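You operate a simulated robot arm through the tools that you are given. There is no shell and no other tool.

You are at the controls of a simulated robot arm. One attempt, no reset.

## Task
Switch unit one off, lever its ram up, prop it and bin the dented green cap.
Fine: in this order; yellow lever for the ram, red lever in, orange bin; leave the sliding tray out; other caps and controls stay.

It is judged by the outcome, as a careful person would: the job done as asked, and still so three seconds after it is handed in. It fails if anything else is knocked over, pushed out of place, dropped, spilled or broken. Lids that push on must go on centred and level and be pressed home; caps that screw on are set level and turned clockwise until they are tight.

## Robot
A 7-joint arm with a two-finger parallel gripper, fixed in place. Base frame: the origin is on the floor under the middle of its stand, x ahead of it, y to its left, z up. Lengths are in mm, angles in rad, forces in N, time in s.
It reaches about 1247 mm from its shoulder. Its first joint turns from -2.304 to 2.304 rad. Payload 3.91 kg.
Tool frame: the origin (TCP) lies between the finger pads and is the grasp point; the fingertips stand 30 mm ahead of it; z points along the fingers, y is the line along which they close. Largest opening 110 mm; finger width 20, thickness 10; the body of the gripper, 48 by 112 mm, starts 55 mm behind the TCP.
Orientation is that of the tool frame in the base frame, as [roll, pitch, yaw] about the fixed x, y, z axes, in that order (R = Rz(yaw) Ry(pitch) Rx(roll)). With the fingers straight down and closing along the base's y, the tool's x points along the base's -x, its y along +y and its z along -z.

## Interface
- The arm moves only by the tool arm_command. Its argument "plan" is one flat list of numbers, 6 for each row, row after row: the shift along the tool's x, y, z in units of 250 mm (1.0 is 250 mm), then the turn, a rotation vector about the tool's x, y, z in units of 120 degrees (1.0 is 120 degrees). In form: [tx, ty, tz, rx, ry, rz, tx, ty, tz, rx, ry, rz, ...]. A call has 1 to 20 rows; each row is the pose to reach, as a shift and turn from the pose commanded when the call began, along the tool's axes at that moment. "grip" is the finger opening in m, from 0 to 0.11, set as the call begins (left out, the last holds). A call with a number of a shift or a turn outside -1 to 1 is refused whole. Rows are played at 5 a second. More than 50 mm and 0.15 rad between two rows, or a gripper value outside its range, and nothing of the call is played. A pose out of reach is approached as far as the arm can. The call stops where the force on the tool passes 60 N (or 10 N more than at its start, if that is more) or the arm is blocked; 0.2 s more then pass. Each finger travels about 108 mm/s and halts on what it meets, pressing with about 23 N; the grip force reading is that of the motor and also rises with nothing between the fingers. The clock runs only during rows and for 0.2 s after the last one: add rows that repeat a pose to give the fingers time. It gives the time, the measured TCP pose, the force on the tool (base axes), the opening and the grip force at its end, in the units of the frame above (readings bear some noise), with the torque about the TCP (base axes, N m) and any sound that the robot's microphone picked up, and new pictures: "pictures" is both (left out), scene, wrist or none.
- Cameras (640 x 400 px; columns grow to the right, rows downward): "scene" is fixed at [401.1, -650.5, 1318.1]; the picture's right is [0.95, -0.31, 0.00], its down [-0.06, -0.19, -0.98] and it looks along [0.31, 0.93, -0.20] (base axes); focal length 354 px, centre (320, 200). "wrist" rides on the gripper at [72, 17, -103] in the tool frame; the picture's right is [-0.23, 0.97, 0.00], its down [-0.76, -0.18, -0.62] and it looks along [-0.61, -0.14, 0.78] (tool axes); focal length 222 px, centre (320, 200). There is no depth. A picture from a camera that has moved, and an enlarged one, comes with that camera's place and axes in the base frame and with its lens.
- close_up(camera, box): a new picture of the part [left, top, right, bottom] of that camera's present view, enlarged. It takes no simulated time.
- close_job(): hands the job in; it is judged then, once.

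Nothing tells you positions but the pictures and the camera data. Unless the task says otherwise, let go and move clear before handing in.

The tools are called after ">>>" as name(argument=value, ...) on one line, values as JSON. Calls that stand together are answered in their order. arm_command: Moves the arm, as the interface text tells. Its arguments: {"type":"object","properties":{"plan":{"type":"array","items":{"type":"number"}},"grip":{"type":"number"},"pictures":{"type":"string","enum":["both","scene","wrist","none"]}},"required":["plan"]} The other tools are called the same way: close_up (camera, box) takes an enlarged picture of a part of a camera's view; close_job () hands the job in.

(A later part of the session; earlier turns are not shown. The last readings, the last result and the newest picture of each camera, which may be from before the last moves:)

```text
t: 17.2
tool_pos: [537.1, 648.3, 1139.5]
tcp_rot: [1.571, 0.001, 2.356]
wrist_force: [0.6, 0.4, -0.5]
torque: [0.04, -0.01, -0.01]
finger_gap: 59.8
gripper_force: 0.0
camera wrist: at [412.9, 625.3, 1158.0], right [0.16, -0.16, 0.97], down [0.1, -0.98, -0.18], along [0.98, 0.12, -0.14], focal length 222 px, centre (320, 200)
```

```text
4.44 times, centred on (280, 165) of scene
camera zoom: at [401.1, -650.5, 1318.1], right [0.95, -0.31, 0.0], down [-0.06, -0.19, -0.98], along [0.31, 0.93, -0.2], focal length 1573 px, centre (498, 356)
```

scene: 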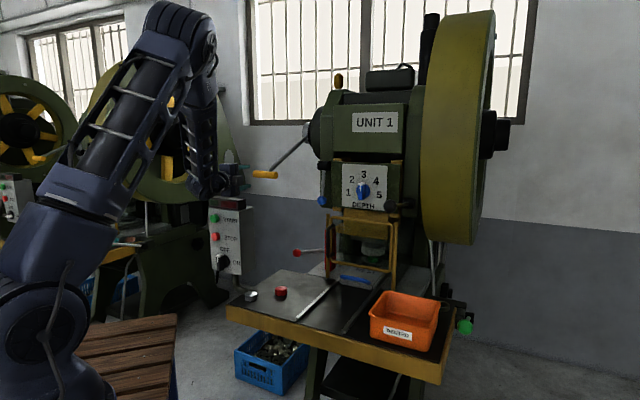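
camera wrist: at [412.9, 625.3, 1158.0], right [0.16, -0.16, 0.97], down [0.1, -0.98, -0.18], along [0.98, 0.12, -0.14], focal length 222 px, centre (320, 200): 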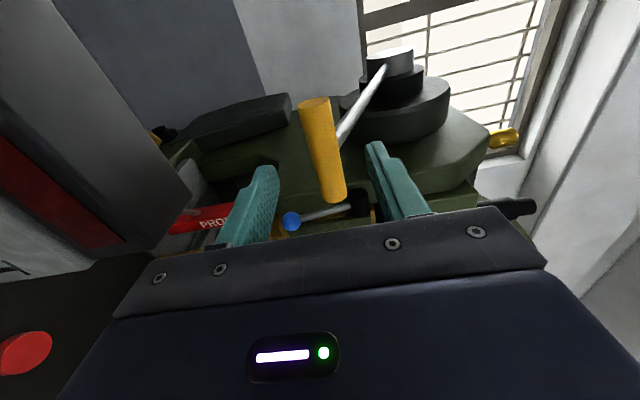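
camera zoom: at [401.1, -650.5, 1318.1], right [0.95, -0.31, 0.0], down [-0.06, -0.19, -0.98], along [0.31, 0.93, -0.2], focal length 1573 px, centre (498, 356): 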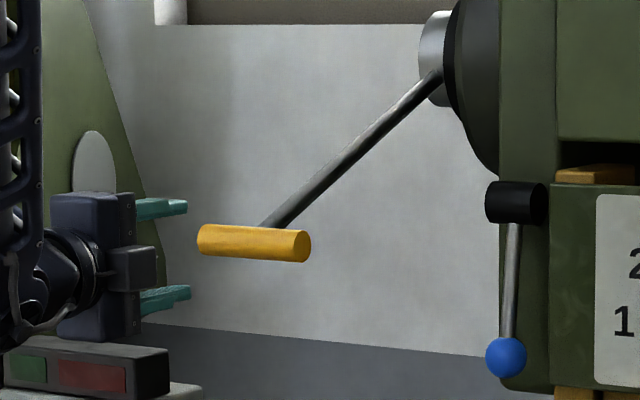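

The tool axis meets the handle about a quarter of its length from the left end, clear of the rod. I'll advance until the pads straddle it.

>>> arm_command(plan=[0.012, 0, 0.12, 0, 0, 0, 0.012, 0, 0.24, 0, 0, 0, 0.012, 0, 0.36, 0, 0, 0, 0.012, 0, 0.376, 0, 0, 0, 0.012, 0, 0.376, 0, 0, 0], pictures="both")

>>> close_up(camera="wrist", box=[220, 60, 460, 240])

>>> close_up(camera="scene", box=[220, 120, 340, 210])

```text
t: 18.4
tool_pos: [603.0, 719.4, 1141.7]
tcp_rot: [1.57, 0.003, 2.356]
wrist_force: [-0.2, -0.6, -0.7]
torque: [0.0, -0.02, -0.01]
finger_gap: 60.0
gripper_force: 0.0
camera wrist: at [479.7, 696.3, 1159.3], right [0.16, -0.16, 0.97], down [0.1, -0.98, -0.18], along [0.98, 0.12, -0.14], focal length 222 px, centre (320, 200)
```

scene: 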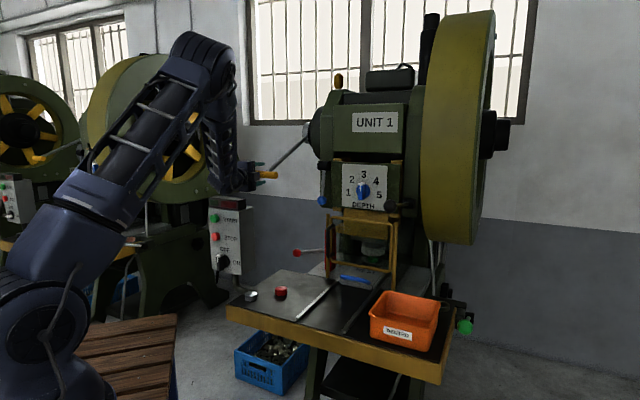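
wrist: 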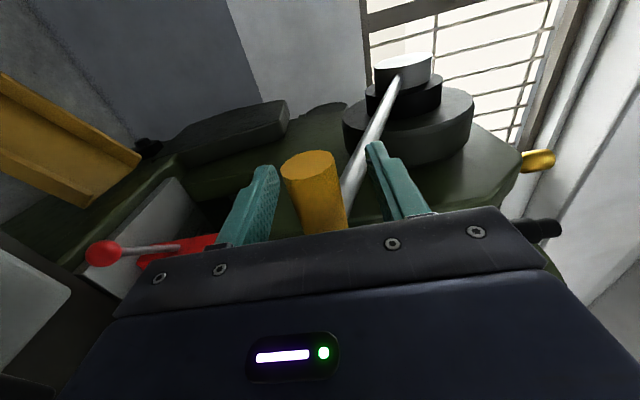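

```text
2.22 times, centred on (340, 150) of wrist
camera zoom: at [479.7, 696.3, 1159.3], right [0.16, -0.16, 0.97], down [0.1, -0.98, -0.18], along [0.98, 0.12, -0.14], focal length 494 px, centre (276, 311)
```

zoom: 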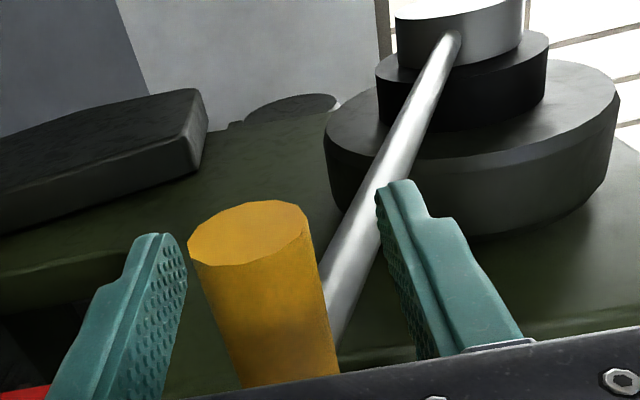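

```text
4.44 times, centred on (280, 165) of scene
camera zoom: at [401.1, -650.5, 1318.1], right [0.95, -0.31, 0.0], down [-0.06, -0.19, -0.98], along [0.31, 0.93, -0.2], focal length 1573 px, centre (498, 356)
```

zoom: 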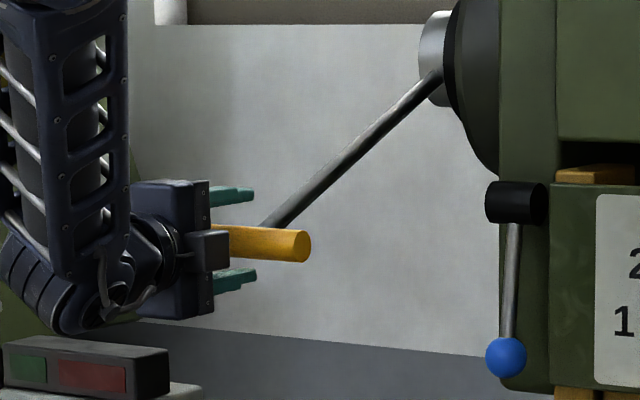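

The handle sits between the pads at the grasp point. Closing on it now.

>>> arm_command(plan=[0, -0.008, 0, 0, 0, 0, 0, -0.008, 0, 0, 0, 0, 0, -0.008, 0, 0, 0, 0, 0, -0.008, 0, 0, 0, 0], grip=0.0, pictures="wrist")

>>> close_up(camera="wrist", box=[220, 60, 460, 240])

>>> close_up(camera="scene", box=[220, 120, 340, 210])

>>> close_up(camera="scene", box=[285, 205, 405, 280])

```text
t: 19.4
tool_pos: [602.5, 717.0, 1140.6]
tcp_rot: [1.57, 0.002, 2.355]
wrist_force: [9.5, 20.0, 8.0]
torque: [0.11, 0.06, 0.05]
finger_gap: 27.7
gripper_force: 44.7
camera wrist: at [479.4, 695.4, 1157.0], right [0.16, -0.16, 0.97], down [0.1, -0.98, -0.18], along [0.98, 0.12, -0.14], focal length 222 px, centre (320, 200)
```

wrist: 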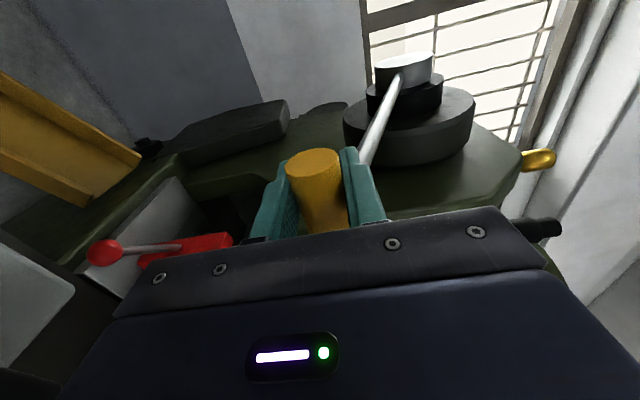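

```text
2.22 times, centred on (340, 150) of wrist
camera zoom: at [479.4, 695.4, 1157.0], right [0.16, -0.16, 0.97], down [0.1, -0.98, -0.18], along [0.98, 0.12, -0.14], focal length 494 px, centre (276, 311)
```

zoom: 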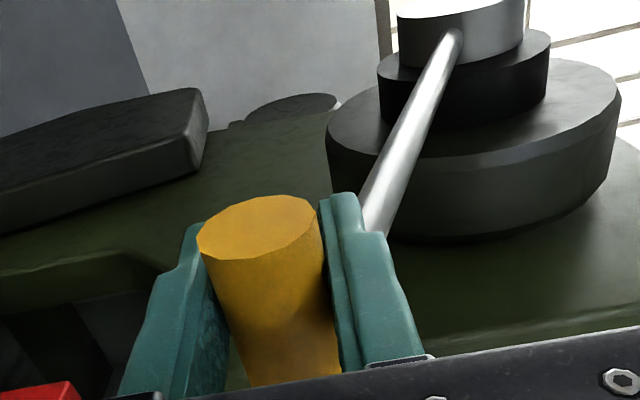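

```text
4.44 times, centred on (280, 165) of scene
camera zoom: at [401.1, -650.5, 1318.1], right [0.95, -0.31, 0.0], down [-0.06, -0.19, -0.98], along [0.31, 0.93, -0.2], focal length 1573 px, centre (498, 356)
```

zoom: 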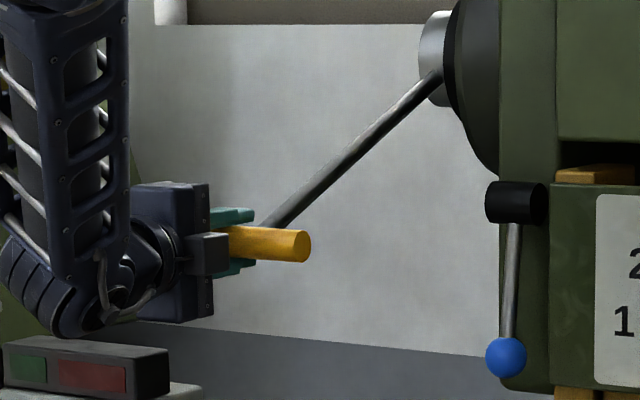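

```text
5.33 times, centred on (345, 242) of scene
camera zoom: at [401.1, -650.5, 1318.1], right [0.95, -0.31, 0.0], down [-0.06, -0.19, -0.98], along [0.31, 0.93, -0.2], focal length 1887 px, centre (187, -27)
```

zoom: 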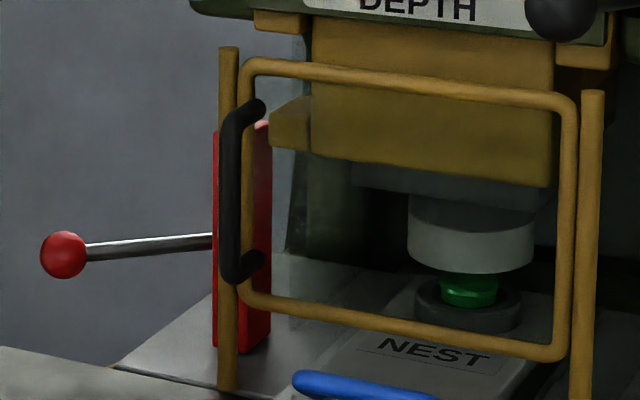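

The handle is gripped (28 mm across) and the rod rises about 22° toward the hub. I'll try lifting it 10° along its arc while watching the force and the ram.

>>> arm_command(plan=[0, 0.0624, -0.0225, 0.0208, 0, 0, 0, 0.1248, -0.0449, 0.0417, 0, 0, 0, 0.1888, -0.0618, 0.0625, 0, 0, 0, 0.2528, -0.0788, 0.0833, 0, 0, 0, 0.2528, -0.0788, 0.0833, 0, 0], pictures="scene")

>>> close_up(camera="scene", box=[285, 205, 405, 280])

>>> close_up(camera="scene", box=[220, 120, 340, 210])

```text
t: 19.8
tool_pos: [600.4, 711.9, 1141.0]
tcp_rot: [1.629, 0.002, 2.358]
wrist_force: [13.4, 22.5, -12.4]
torque: [0.19, 0.28, 0.05]
finger_gap: 27.5
gripper_force: 44.6
stopped in row 2: the force on the tool passed its limit at 66 N (the readings are from after the stop); the commanded pose is now the measured one
```

scene: 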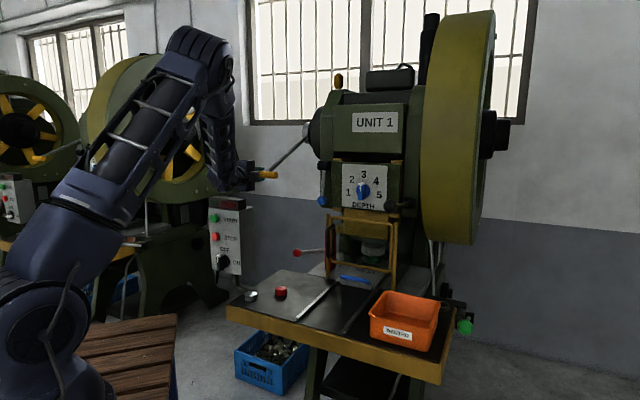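

```text
5.33 times, centred on (345, 242) of scene
camera zoom: at [401.1, -650.5, 1318.1], right [0.95, -0.31, 0.0], down [-0.06, -0.19, -0.98], along [0.31, 0.93, -0.2], focal length 1887 px, centre (187, -27)
```

zoom: 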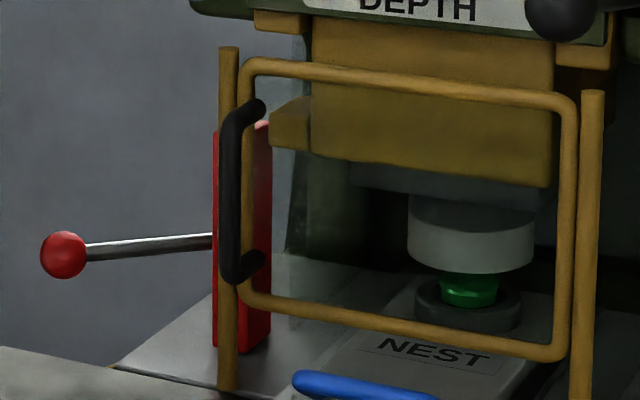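

```text
4.44 times, centred on (280, 165) of scene
camera zoom: at [401.1, -650.5, 1318.1], right [0.95, -0.31, 0.0], down [-0.06, -0.19, -0.98], along [0.31, 0.93, -0.2], focal length 1573 px, centre (498, 356)
```

zoom: 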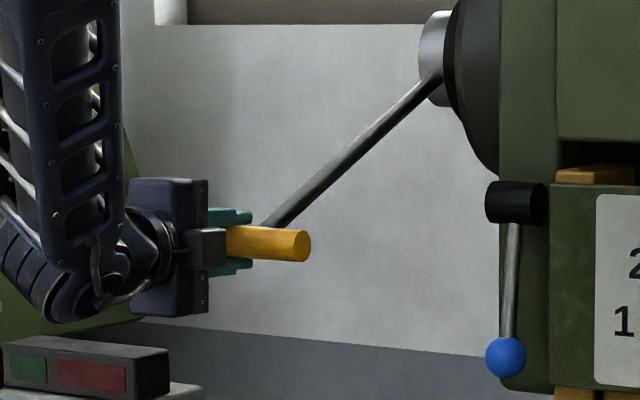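

Upward is blocked: 66 N and the lever didn't move. I'll go back to neutral and try the other way, a small 5° pull down.

>>> arm_command(plan=[0, -0.0028, 0.0202, -0.0277, 0, 0, 0, -0.0028, 0.0202, -0.0277, 0, 0, 0, -0.0572, 0.0504, -0.0485, 0, 0, 0, -0.1192, 0.0824, -0.0694, 0, 0, 0, -0.1192, 0.0824, -0.0694, 0, 0], pictures="scene")

>>> close_up(camera="scene", box=[285, 205, 405, 280])

>>> close_up(camera="scene", box=[220, 120, 340, 210])

```text
t: 21.0
tool_pos: [611.3, 726.8, 1113.4]
tcp_rot: [1.478, 0.002, 2.358]
wrist_force: [-9.9, -11.4, 0.1]
torque: [0.31, -0.03, 0.05]
finger_gap: 27.8
gripper_force: 45.7
```

scene: 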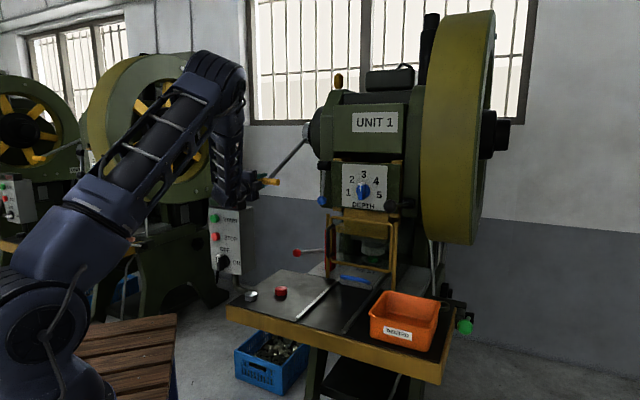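

```text
5.33 times, centred on (345, 242) of scene
camera zoom: at [401.1, -650.5, 1318.1], right [0.95, -0.31, 0.0], down [-0.06, -0.19, -0.98], along [0.31, 0.93, -0.2], focal length 1887 px, centre (187, -27)
```

zoom: 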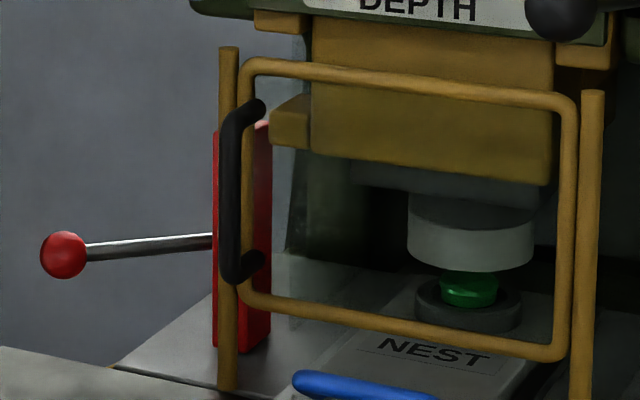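

```text
4.44 times, centred on (280, 165) of scene
camera zoom: at [401.1, -650.5, 1318.1], right [0.95, -0.31, 0.0], down [-0.06, -0.19, -0.98], along [0.31, 0.93, -0.2], focal length 1573 px, centre (498, 356)
```

zoom: 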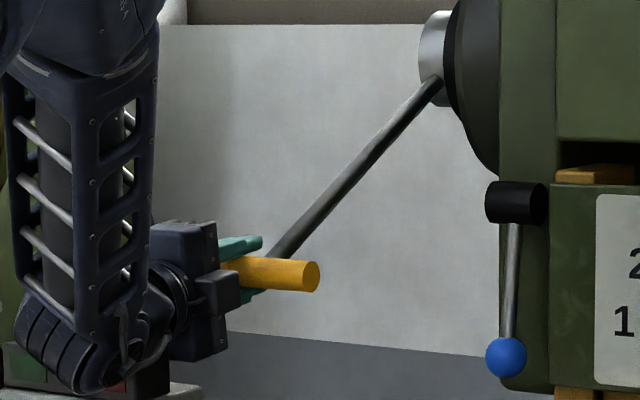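

Pulling down works: the lever moved and the ram rose a few millimetres. The arm would meet the control box in this flat pose, so I'll pivot the gripper about the handle until it points about 50° downward, still holding on.

>>> arm_command(plan=[0, 0, 0, 0.0655, 0, 0, 0, 0, 0, 0.131, 0, 0, 0, 0, 0, 0.1964, 0, 0, 0, 0, 0, 0.2619, 0, 0, 0, 0, 0, 0.3274, 0, 0, 0, 0, 0, 0.3929, 0, 0, 0, 0, 0, 0.4583, 0, 0, 0, 0, 0, 0.4583, 0, 0], pictures="both")

>>> close_up(camera="scene", box=[220, 120, 340, 210])

```text
t: 22.8
tool_pos: [613.0, 724.5, 1112.2]
tcp_rot: [2.441, 0.0, 2.359]
wrist_force: [-14.1, -9.2, -1.1]
torque: [0.85, 0.76, 0.58]
finger_gap: 27.8
gripper_force: 45.0
camera wrist: at [523.3, 737.5, 1202.0], right [0.69, 0.37, 0.63], down [0.16, -0.92, 0.36], along [0.71, -0.15, -0.69], focal length 222 px, centre (320, 200)
```

scene: 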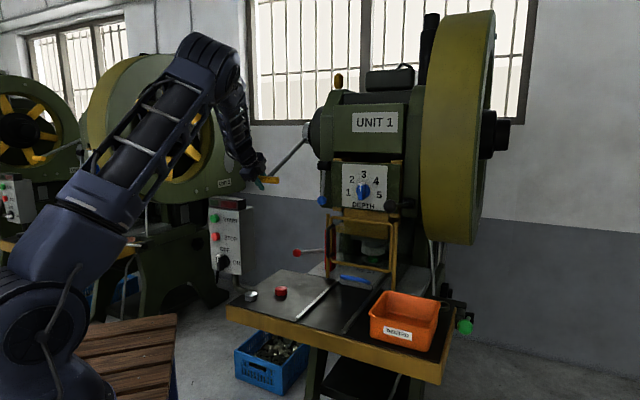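
wrist: 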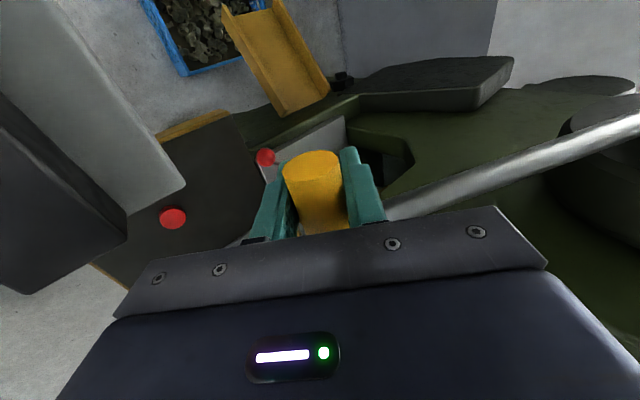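

```text
4.44 times, centred on (280, 165) of scene
camera zoom: at [401.1, -650.5, 1318.1], right [0.95, -0.31, 0.0], down [-0.06, -0.19, -0.98], along [0.31, 0.93, -0.2], focal length 1573 px, centre (498, 356)
```

zoom: 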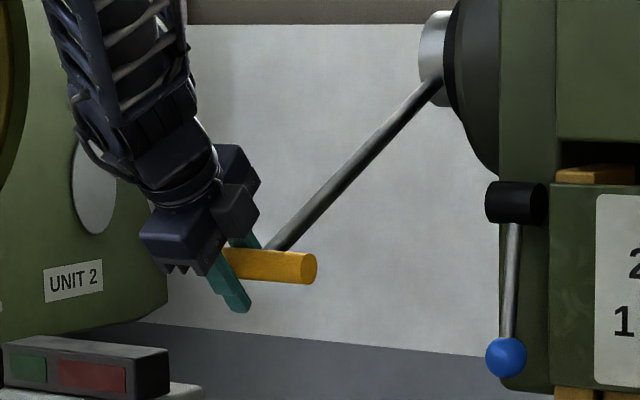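

The pivot worked and the grip held. Next I pull the lever about 10° further down its arc with the hand angle fixed, then check for slip and ram height.

>>> arm_command(plan=[0, -0.0146, 0.0633, 0, 0, 0, 0, -0.0292, 0.1266, 0, 0, 0, 0, -0.0359, 0.1926, 0, 0, 0, 0, -0.0425, 0.2586, 0, 0, 0, 0, -0.0425, 0.2586, 0, 0, 0], pictures="both")

>>> close_up(camera="scene", box=[220, 120, 340, 210])

>>> close_up(camera="scene", box=[285, 205, 405, 280])

```text
t: 24.0
tool_pos: [635.8, 747.0, 1055.2]
tcp_rot: [2.442, 0.002, 2.356]
wrist_force: [-25.6, -14.2, -8.1]
torque: [0.26, -0.14, -0.23]
finger_gap: 27.6
gripper_force: 45.6
camera wrist: at [546.5, 760.6, 1145.4], right [0.69, 0.37, 0.63], down [0.16, -0.92, 0.36], along [0.71, -0.15, -0.69], focal length 222 px, centre (320, 200)
```

scene: 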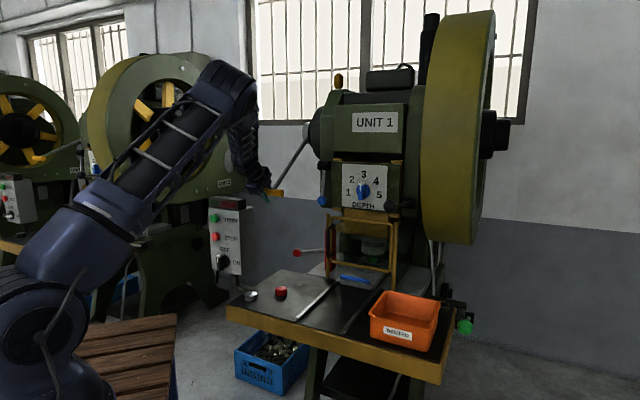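
wrist: 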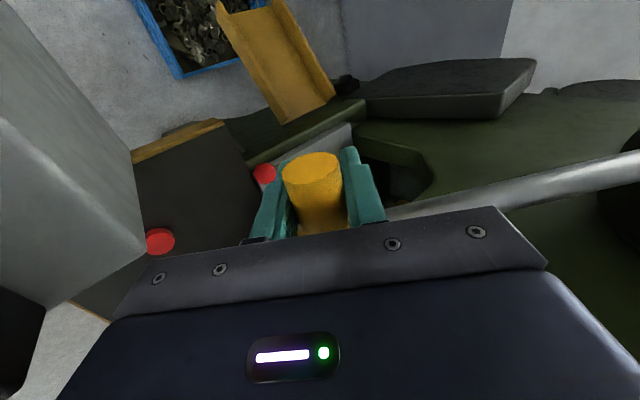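

```text
4.44 times, centred on (280, 165) of scene
camera zoom: at [401.1, -650.5, 1318.1], right [0.95, -0.31, 0.0], down [-0.06, -0.19, -0.98], along [0.31, 0.93, -0.2], focal length 1573 px, centre (498, 356)
```

zoom: 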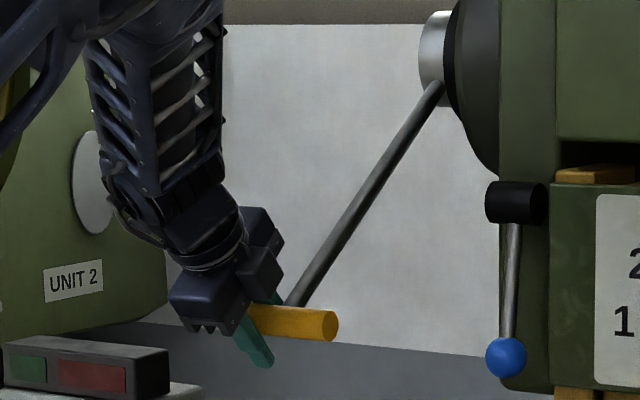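

```text
5.33 times, centred on (345, 242) of scene
camera zoom: at [401.1, -650.5, 1318.1], right [0.95, -0.31, 0.0], down [-0.06, -0.19, -0.98], along [0.31, 0.93, -0.2], focal length 1887 px, centre (187, -27)
```

zoom: 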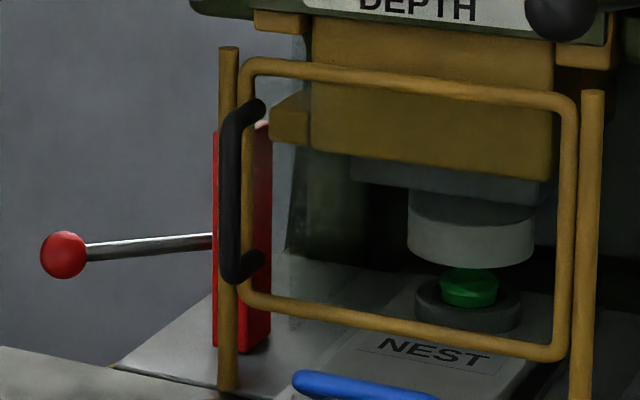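

The lever is going down smoothly, with about 10 N resistance, and the ram is rising. A radial push shows the true arc is slightly larger (R≈400), so I'm correcting for that and continuing about 10°.

>>> arm_command(plan=[0, -0.0118, 0.0612, 0, 0, 0, 0, -0.014, 0.1309, 0, 0, 0, 0, -0.0131, 0.2007, 0, 0, 0, 0, -0.0091, 0.2705, 0, 0, 0, 0, -0.0091, 0.2705, 0, 0, 0], pictures="both")

>>> close_up(camera="scene", box=[220, 120, 340, 210])

>>> close_up(camera="scene", box=[285, 205, 405, 280])

```text
t: 25.2
tool_pos: [666.1, 777.5, 1002.7]
tcp_rot: [2.441, 0.005, 2.355]
wrist_force: [-9.7, -7.6, 4.8]
torque: [0.12, 0.05, -0.12]
finger_gap: 27.7
gripper_force: 45.0
camera wrist: at [576.5, 790.6, 1092.8], right [0.68, 0.37, 0.63], down [0.16, -0.92, 0.36], along [0.71, -0.15, -0.69], focal length 222 px, centre (320, 200)
```

scene: 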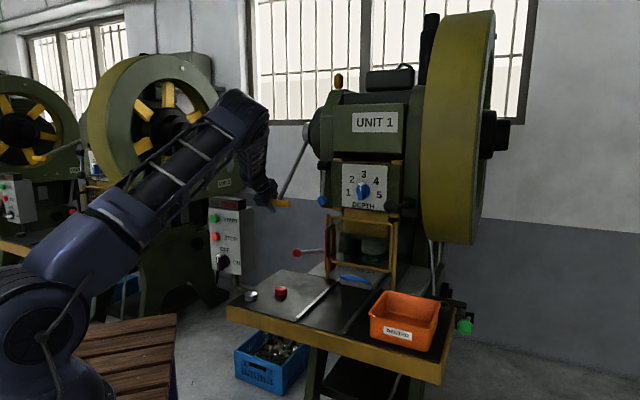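
wrist: 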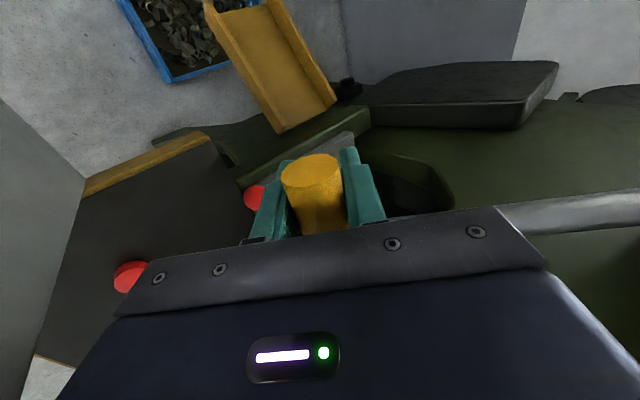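

```text
4.44 times, centred on (280, 165) of scene
camera zoom: at [401.1, -650.5, 1318.1], right [0.95, -0.31, 0.0], down [-0.06, -0.19, -0.98], along [0.31, 0.93, -0.2], focal length 1573 px, centre (498, 356)
```

zoom: 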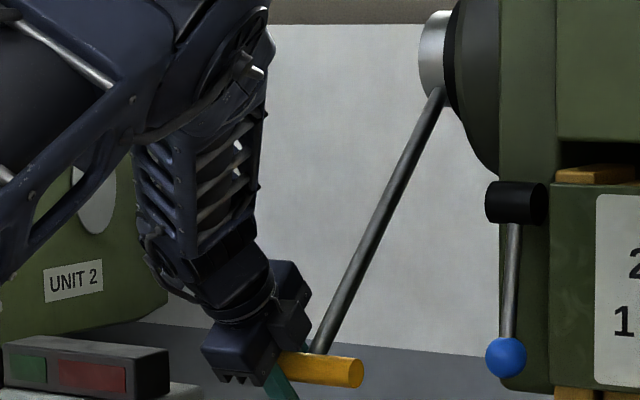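

```text
5.33 times, centred on (345, 242) of scene
camera zoom: at [401.1, -650.5, 1318.1], right [0.95, -0.31, 0.0], down [-0.06, -0.19, -0.98], along [0.31, 0.93, -0.2], focal length 1887 px, centre (187, -27)
```

zoom: 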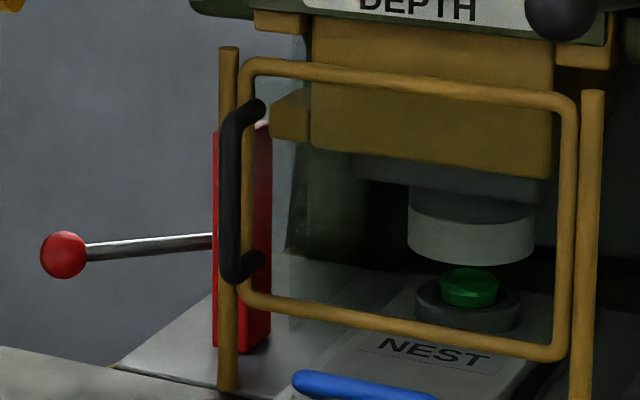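

The corrected arc fits: the forces are light and the ram is about 8 mm up. Continuing down another 12°.

>>> arm_command(plan=[0, 0.0071, 0.0692, 0, 0, 0, 0, 0.0173, 0.1385, 0, 0, 0, 0, 0.0302, 0.2069, 0, 0, 0, 0, 0.0463, 0.2748, 0, 0, 0, 0, 0.0651, 0.3419, 0, 0, 0, 0, 0.0651, 0.3419, 0, 0, 0], pictures="both")

>>> close_up(camera="scene", box=[220, 120, 340, 210])

>>> close_up(camera="scene", box=[285, 205, 405, 280])

```text
t: 25.8
tool_pos: [679.6, 793.4, 981.3]
tcp_rot: [2.444, 0.004, 2.355]
wrist_force: [-10.4, -16.0, 4.1]
torque: [0.44, 0.15, -0.15]
finger_gap: 27.7
gripper_force: 45.4
stopped in row 2: the force on the tool passed its limit at 112 N (the readings are from after the stop); the commanded pose is now the measured one
camera wrist: at [590.2, 805.9, 1071.2], right [0.69, 0.37, 0.63], down [0.16, -0.92, 0.37], along [0.71, -0.15, -0.69], focal length 222 px, centre (320, 200)
```

scene: 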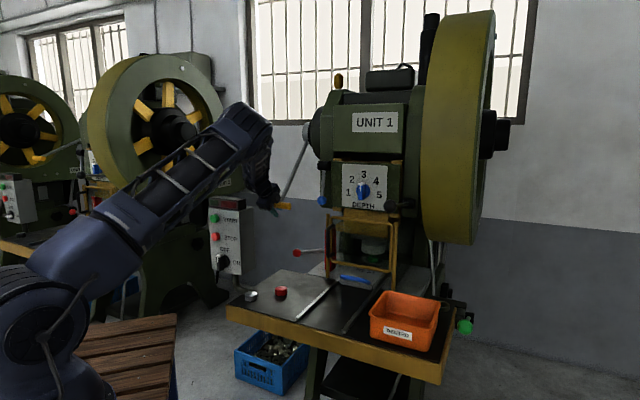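
wrist: 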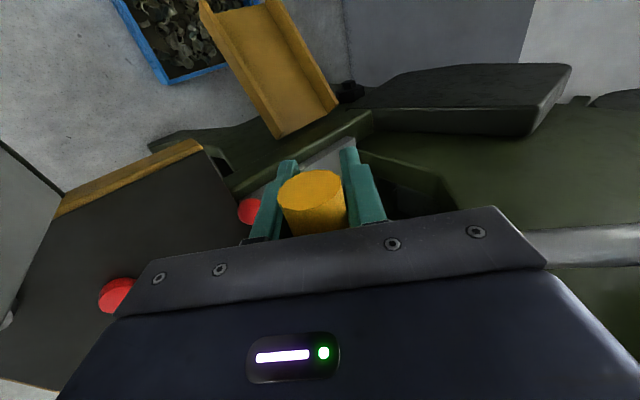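

```text
4.44 times, centred on (280, 165) of scene
camera zoom: at [401.1, -650.5, 1318.1], right [0.95, -0.31, 0.0], down [-0.06, -0.19, -0.98], along [0.31, 0.93, -0.2], focal length 1573 px, centre (498, 356)
```

zoom: 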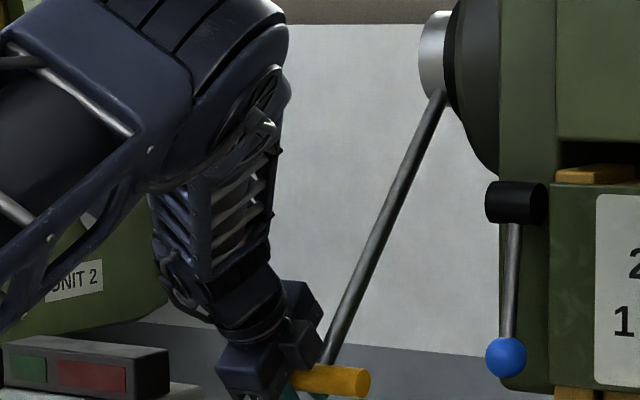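

```text
5.33 times, centred on (345, 242) of scene
camera zoom: at [401.1, -650.5, 1318.1], right [0.95, -0.31, 0.0], down [-0.06, -0.19, -0.98], along [0.31, 0.93, -0.2], focal length 1887 px, centre (187, -27)
```

zoom: 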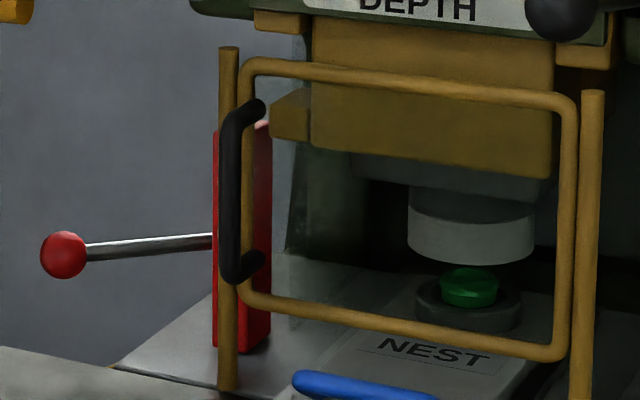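

The lever has come to a firm end stop after about 26° of travel; the handle slid a little in the pads when it stopped. I'll zoom in to see how the ram's ledge sits against the prop.

>>> close_up(camera="scene", box=[320, 215, 360, 245])

>>> close_up(camera="scene", box=[320, 230, 390, 275])

>>> close_up(camera="scene", box=[200, 170, 300, 240])

```text
13.33 times, centred on (340, 230) of scene
camera zoom: at [401.1, -650.5, 1318.1], right [0.95, -0.31, 0.0], down [-0.06, -0.19, -0.98], along [0.31, 0.93, -0.2], focal length 4718 px, centre (53, -200)
```

zoom: 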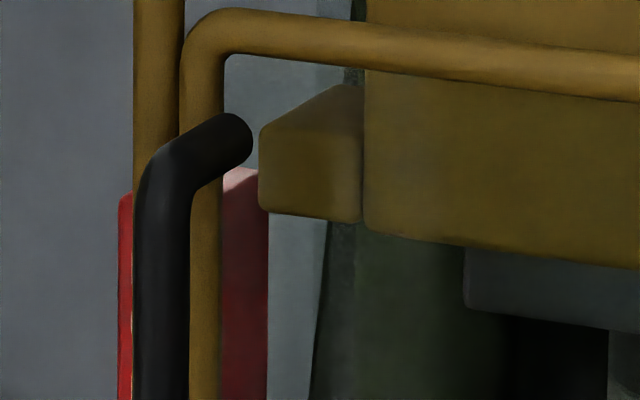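

```text
8.89 times, centred on (355, 252) of scene
camera zoom: at [401.1, -650.5, 1318.1], right [0.95, -0.31, 0.0], down [-0.06, -0.19, -0.98], along [0.31, 0.93, -0.2], focal length 3145 px, centre (9, -267)
```

zoom: 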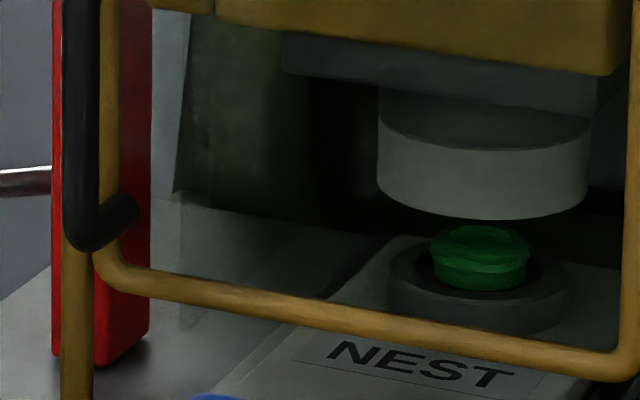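

```text
5.71 times, centred on (250, 205) of scene
camera zoom: at [401.1, -650.5, 1318.1], right [0.95, -0.31, 0.0], down [-0.06, -0.19, -0.98], along [0.31, 0.93, -0.2], focal length 2022 px, centre (720, 171)
```

zoom: 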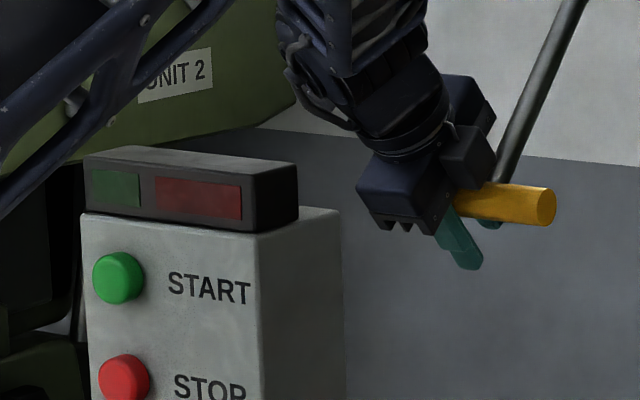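

At this stop the ledge looks about 2 mm above the prop's top, which matches what the prop needs. I'll loosen the grip slightly without moving to see whether the ram stays up.

>>> arm_command(plan=[0, 0, -0.02, 0, 0, 0, 0, 0, -0.02, 0, 0, 0], pictures="none")

>>> arm_command(plan=[0, 0, 0, 0, 0, 0, 0, 0, 0, 0, 0, 0, 0, 0, 0, 0, 0, 0], grip=0.038, pictures="both")

>>> close_up(camera="scene", box=[320, 215, 360, 245])

>>> close_up(camera="scene", box=[220, 120, 340, 210])

```text
t: 26.4
tool_pos: [676.5, 790.9, 984.1]
tcp_rot: [2.443, 0.003, 2.358]
wrist_force: [-14.0, -10.1, -0.4]
torque: [-0.03, -0.35, -0.52]
finger_gap: 27.6
gripper_force: 44.3
```

```text
t: 27.2
tool_pos: [678.2, 790.2, 986.0]
tcp_rot: [2.442, 0.002, 2.357]
wrist_force: [-4.9, -1.4, 13.7]
torque: [-0.13, 0.33, -0.03]
finger_gap: 38.4
gripper_force: 0.0
camera wrist: at [588.7, 803.6, 1075.7], right [0.69, 0.37, 0.63], down [0.16, -0.92, 0.36], along [0.71, -0.15, -0.69], focal length 222 px, centre (320, 200)
```

scene: 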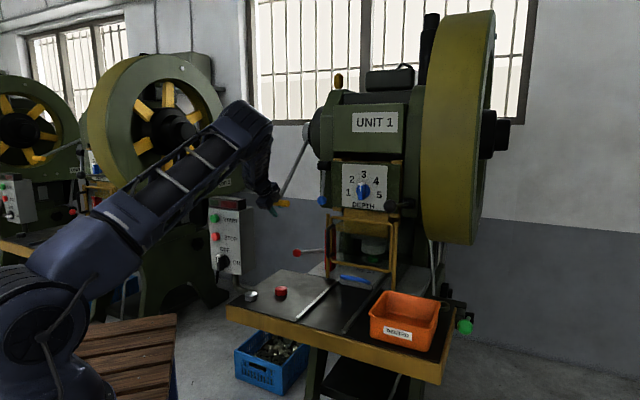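
wrist: 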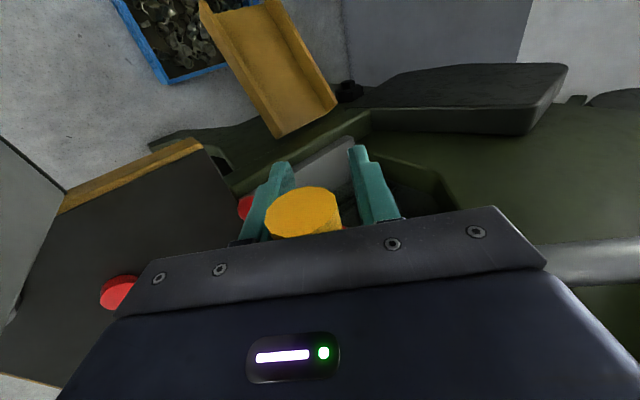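

```text
13.33 times, centred on (340, 230) of scene
camera zoom: at [401.1, -650.5, 1318.1], right [0.95, -0.31, 0.0], down [-0.06, -0.19, -0.98], along [0.31, 0.93, -0.2], focal length 4718 px, centre (53, -200)
```

zoom: 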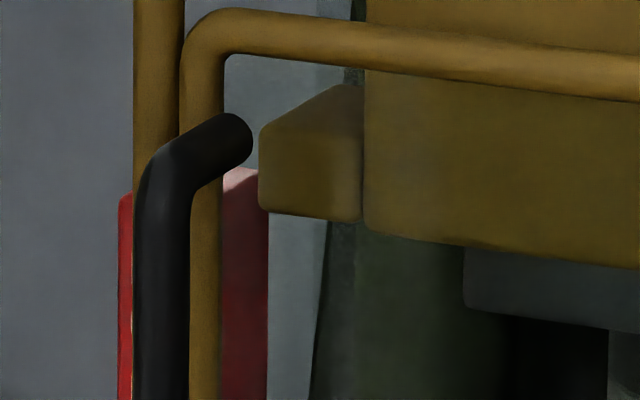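

```text
4.44 times, centred on (280, 165) of scene
camera zoom: at [401.1, -650.5, 1318.1], right [0.95, -0.31, 0.0], down [-0.06, -0.19, -0.98], along [0.31, 0.93, -0.2], focal length 1573 px, centre (498, 356)
```

zoom: 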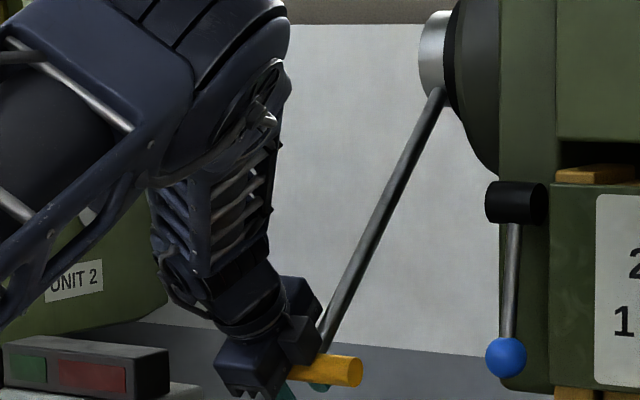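

The ram's ledge hasn't moved since I loosened the grip; the lever only relaxed about 1.5° off its stop. I'll check the handle against the fingers before opening fully.

>>> close_up(camera="wrist", box=[220, 120, 440, 260])

>>> arm_command(plan=[0, 0, 0, 0, 0, 0, 0, 0, 0, 0, 0, 0, 0, 0, 0, 0, 0, 0, 0, 0, 0, 0, 0, 0], grip=0.05, pictures="wrist")

>>> close_up(camera="scene", box=[320, 215, 360, 245])

>>> close_up(camera="scene", box=[220, 120, 340, 210])

```text
2.86 times, centred on (330, 190) of wrist
camera zoom: at [588.7, 803.6, 1075.7], right [0.69, 0.37, 0.63], down [0.16, -0.92, 0.36], along [0.71, -0.15, -0.69], focal length 635 px, centre (291, 229)
```

zoom: 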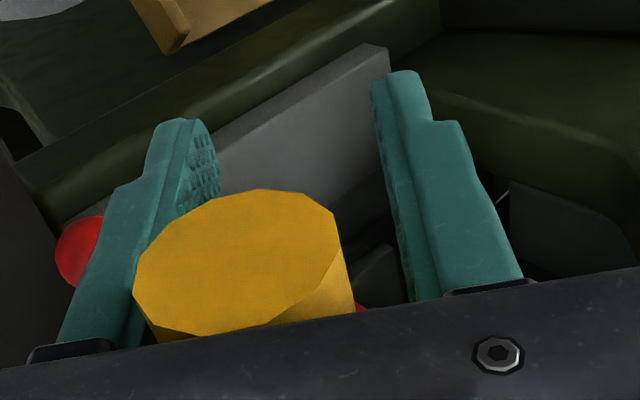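

```text
t: 28.2
tool_pos: [677.7, 790.1, 986.0]
tcp_rot: [2.443, 0.003, 2.356]
wrist_force: [-1.8, -0.4, 14.9]
torque: [-0.11, 0.51, 0.03]
finger_gap: 50.1
gripper_force: 0.1
camera wrist: at [588.7, 803.4, 1074.9], right [0.69, 0.37, 0.63], down [0.16, -0.92, 0.37], along [0.71, -0.15, -0.69], focal length 222 px, centre (320, 200)
```

wrist: 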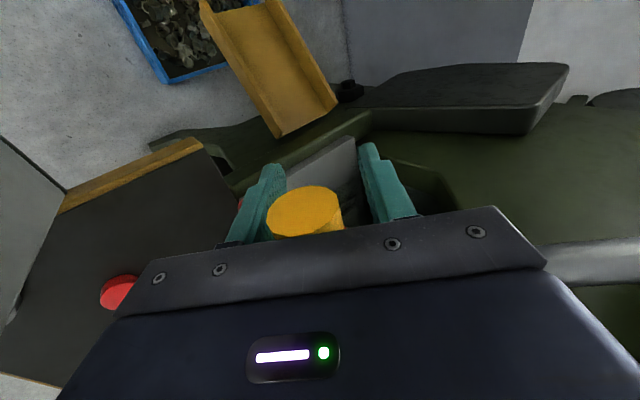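

```text
13.33 times, centred on (340, 230) of scene
camera zoom: at [401.1, -650.5, 1318.1], right [0.95, -0.31, 0.0], down [-0.06, -0.19, -0.98], along [0.31, 0.93, -0.2], focal length 4718 px, centre (53, -200)
```

zoom: 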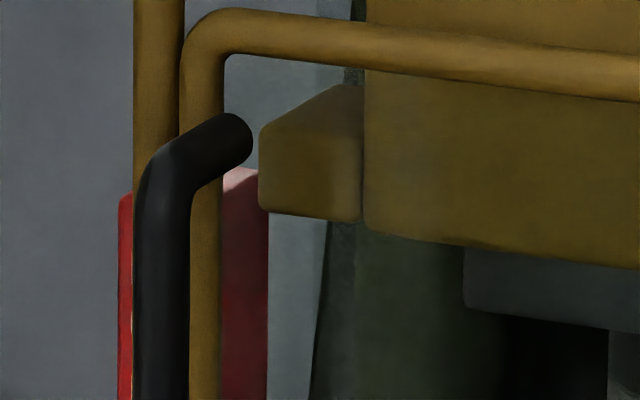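

```text
4.44 times, centred on (280, 165) of scene
camera zoom: at [401.1, -650.5, 1318.1], right [0.95, -0.31, 0.0], down [-0.06, -0.19, -0.98], along [0.31, 0.93, -0.2], focal length 1573 px, centre (498, 356)
```

zoom: 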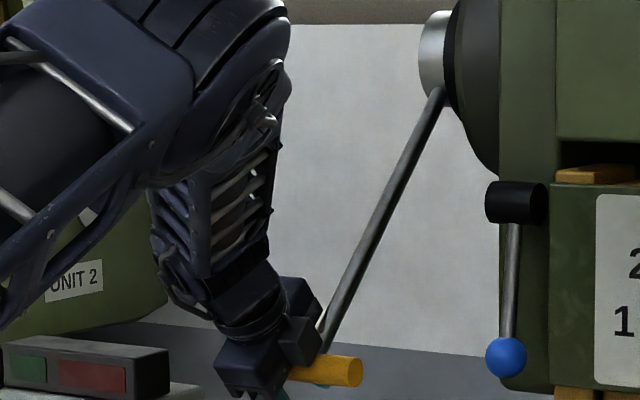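

About 15 N still presses on the palm at the handle's left end, so the lever may be resting against it. I'll back off 5 mm and see whether the lever and ram follow or stay put.

>>> arm_command(plan=[0, 0, -0.02, 0, 0, 0, 0, 0, -0.02, 0, 0, 0, 0, 0, -0.02, 0, 0, 0], pictures="wrist")

>>> close_up(camera="scene", box=[320, 215, 360, 245])

>>> close_up(camera="scene", box=[220, 120, 340, 210])

>>> close_up(camera="wrist", box=[220, 120, 440, 260])

```text
t: 29.0
tool_pos: [674.5, 789.2, 988.6]
tcp_rot: [2.442, 0.005, 2.357]
wrist_force: [-5.9, -12.8, 5.4]
torque: [0.38, 0.0, 0.4]
finger_gap: 50.0
gripper_force: 0.0
camera wrist: at [586.3, 801.4, 1078.7], right [0.69, 0.37, 0.63], down [0.16, -0.92, 0.37], along [0.71, -0.15, -0.69], focal length 222 px, centre (320, 200)
```

wrist: 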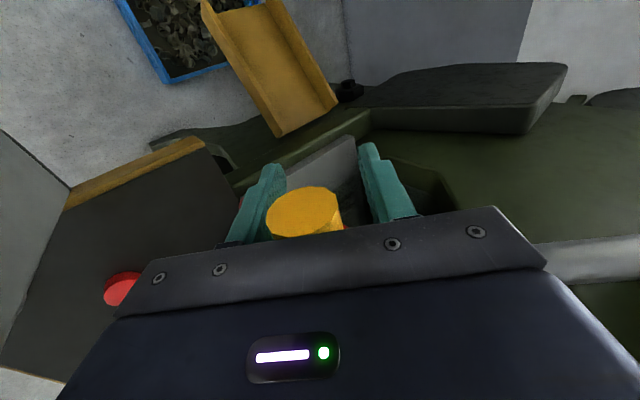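

```text
13.33 times, centred on (340, 230) of scene
camera zoom: at [401.1, -650.5, 1318.1], right [0.95, -0.31, 0.0], down [-0.06, -0.19, -0.98], along [0.31, 0.93, -0.2], focal length 4718 px, centre (53, -200)
```

zoom: 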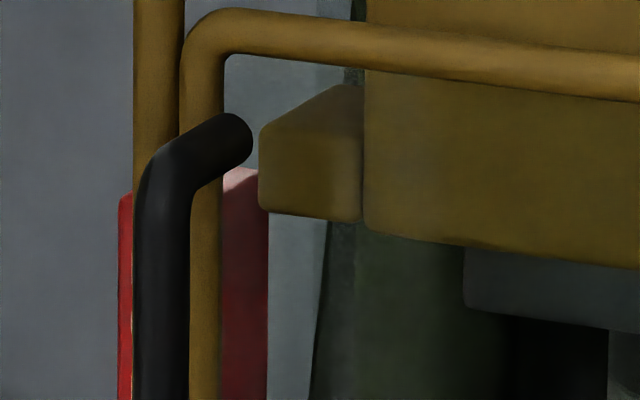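

```text
4.44 times, centred on (280, 165) of scene
camera zoom: at [401.1, -650.5, 1318.1], right [0.95, -0.31, 0.0], down [-0.06, -0.19, -0.98], along [0.31, 0.93, -0.2], focal length 1573 px, centre (498, 356)
```

zoom: 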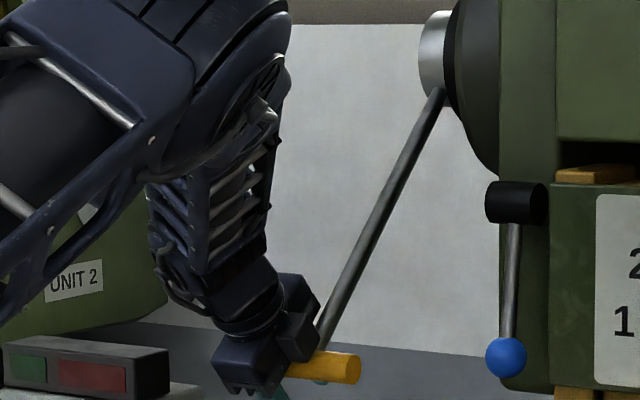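

```text
2.86 times, centred on (330, 190) of wrist
camera zoom: at [586.3, 801.4, 1078.7], right [0.69, 0.37, 0.63], down [0.16, -0.92, 0.37], along [0.71, -0.15, -0.69], focal length 635 px, centre (291, 229)
```

zoom: 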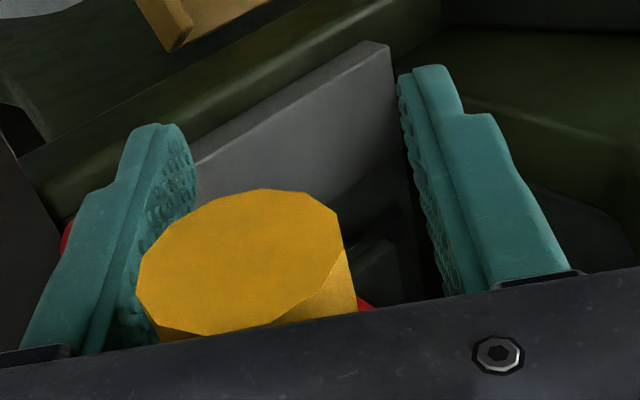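

The lever follows the palm back, so the load is tending to return it, and my retreat while gripping probably dragged it off its stop. I'll push it home again with open fingers, palm on the handle, until it stops.

>>> arm_command(plan=[0, 0, 0.016, 0, 0, 0, 0, 0, 0.032, 0, 0, 0, 0, 0, 0.048, 0, 0, 0, 0, 0, 0.064, 0, 0, 0, 0, 0, 0.08, 0, 0, 0, 0, 0, 0.096, 0, 0, 0, 0, 0, 0.112, 0, 0, 0, 0, 0, 0.128, 0, 0, 0, 0, 0, 0.144, 0, 0, 0], grip=0.05, pictures="wrist")

>>> close_up(camera="scene", box=[320, 215, 360, 245])

>>> close_up(camera="scene", box=[220, 120, 340, 210])

>>> close_up(camera="wrist", box=[220, 120, 440, 260])

```text
t: 30.6
tool_pos: [685.6, 799.9, 972.3]
tcp_rot: [2.44, 0.0, 2.356]
wrist_force: [-17.8, -30.2, 20.3]
torque: [0.82, -0.07, 0.48]
finger_gap: 50.0
gripper_force: 0.2
stopped in row 8: the force on the tool passed its limit at 69 N (the readings are from after the stop); the commanded pose is now the measured one
camera wrist: at [597.0, 813.2, 1061.9], right [0.69, 0.37, 0.63], down [0.16, -0.92, 0.36], along [0.71, -0.15, -0.69], focal length 222 px, centre (320, 200)
```

wrist: 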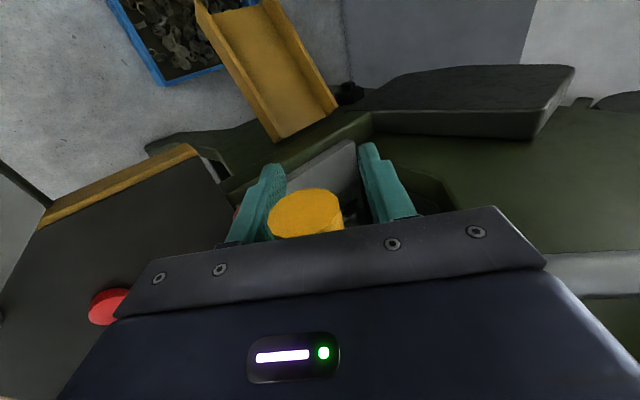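

```text
13.33 times, centred on (340, 230) of scene
camera zoom: at [401.1, -650.5, 1318.1], right [0.95, -0.31, 0.0], down [-0.06, -0.19, -0.98], along [0.31, 0.93, -0.2], focal length 4718 px, centre (53, -200)
```

zoom: 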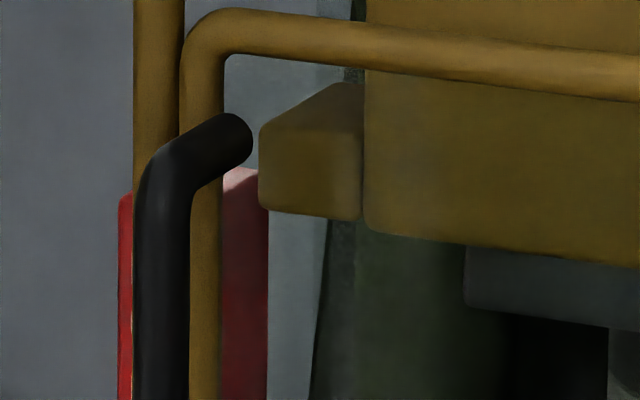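

```text
4.44 times, centred on (280, 165) of scene
camera zoom: at [401.1, -650.5, 1318.1], right [0.95, -0.31, 0.0], down [-0.06, -0.19, -0.98], along [0.31, 0.93, -0.2], focal length 1573 px, centre (498, 356)
```

zoom: 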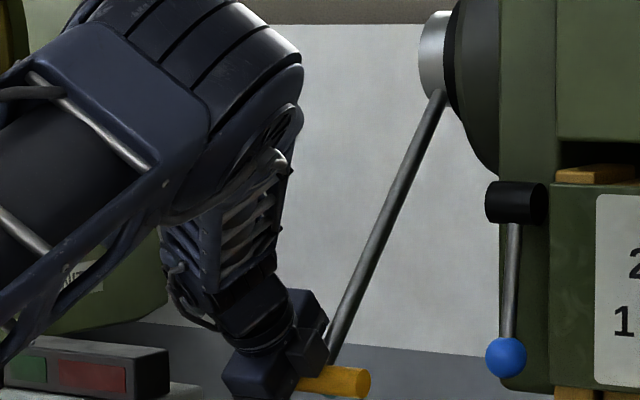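

```text
2.86 times, centred on (330, 190) of wrist
camera zoom: at [597.0, 813.2, 1061.9], right [0.69, 0.37, 0.63], down [0.16, -0.92, 0.36], along [0.71, -0.15, -0.69], focal length 635 px, centre (291, 229)
```

zoom: 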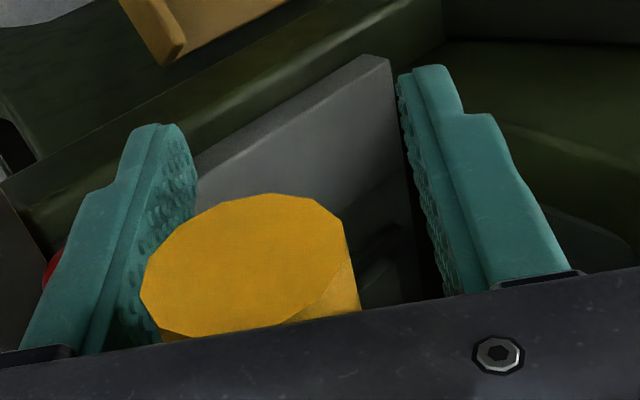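

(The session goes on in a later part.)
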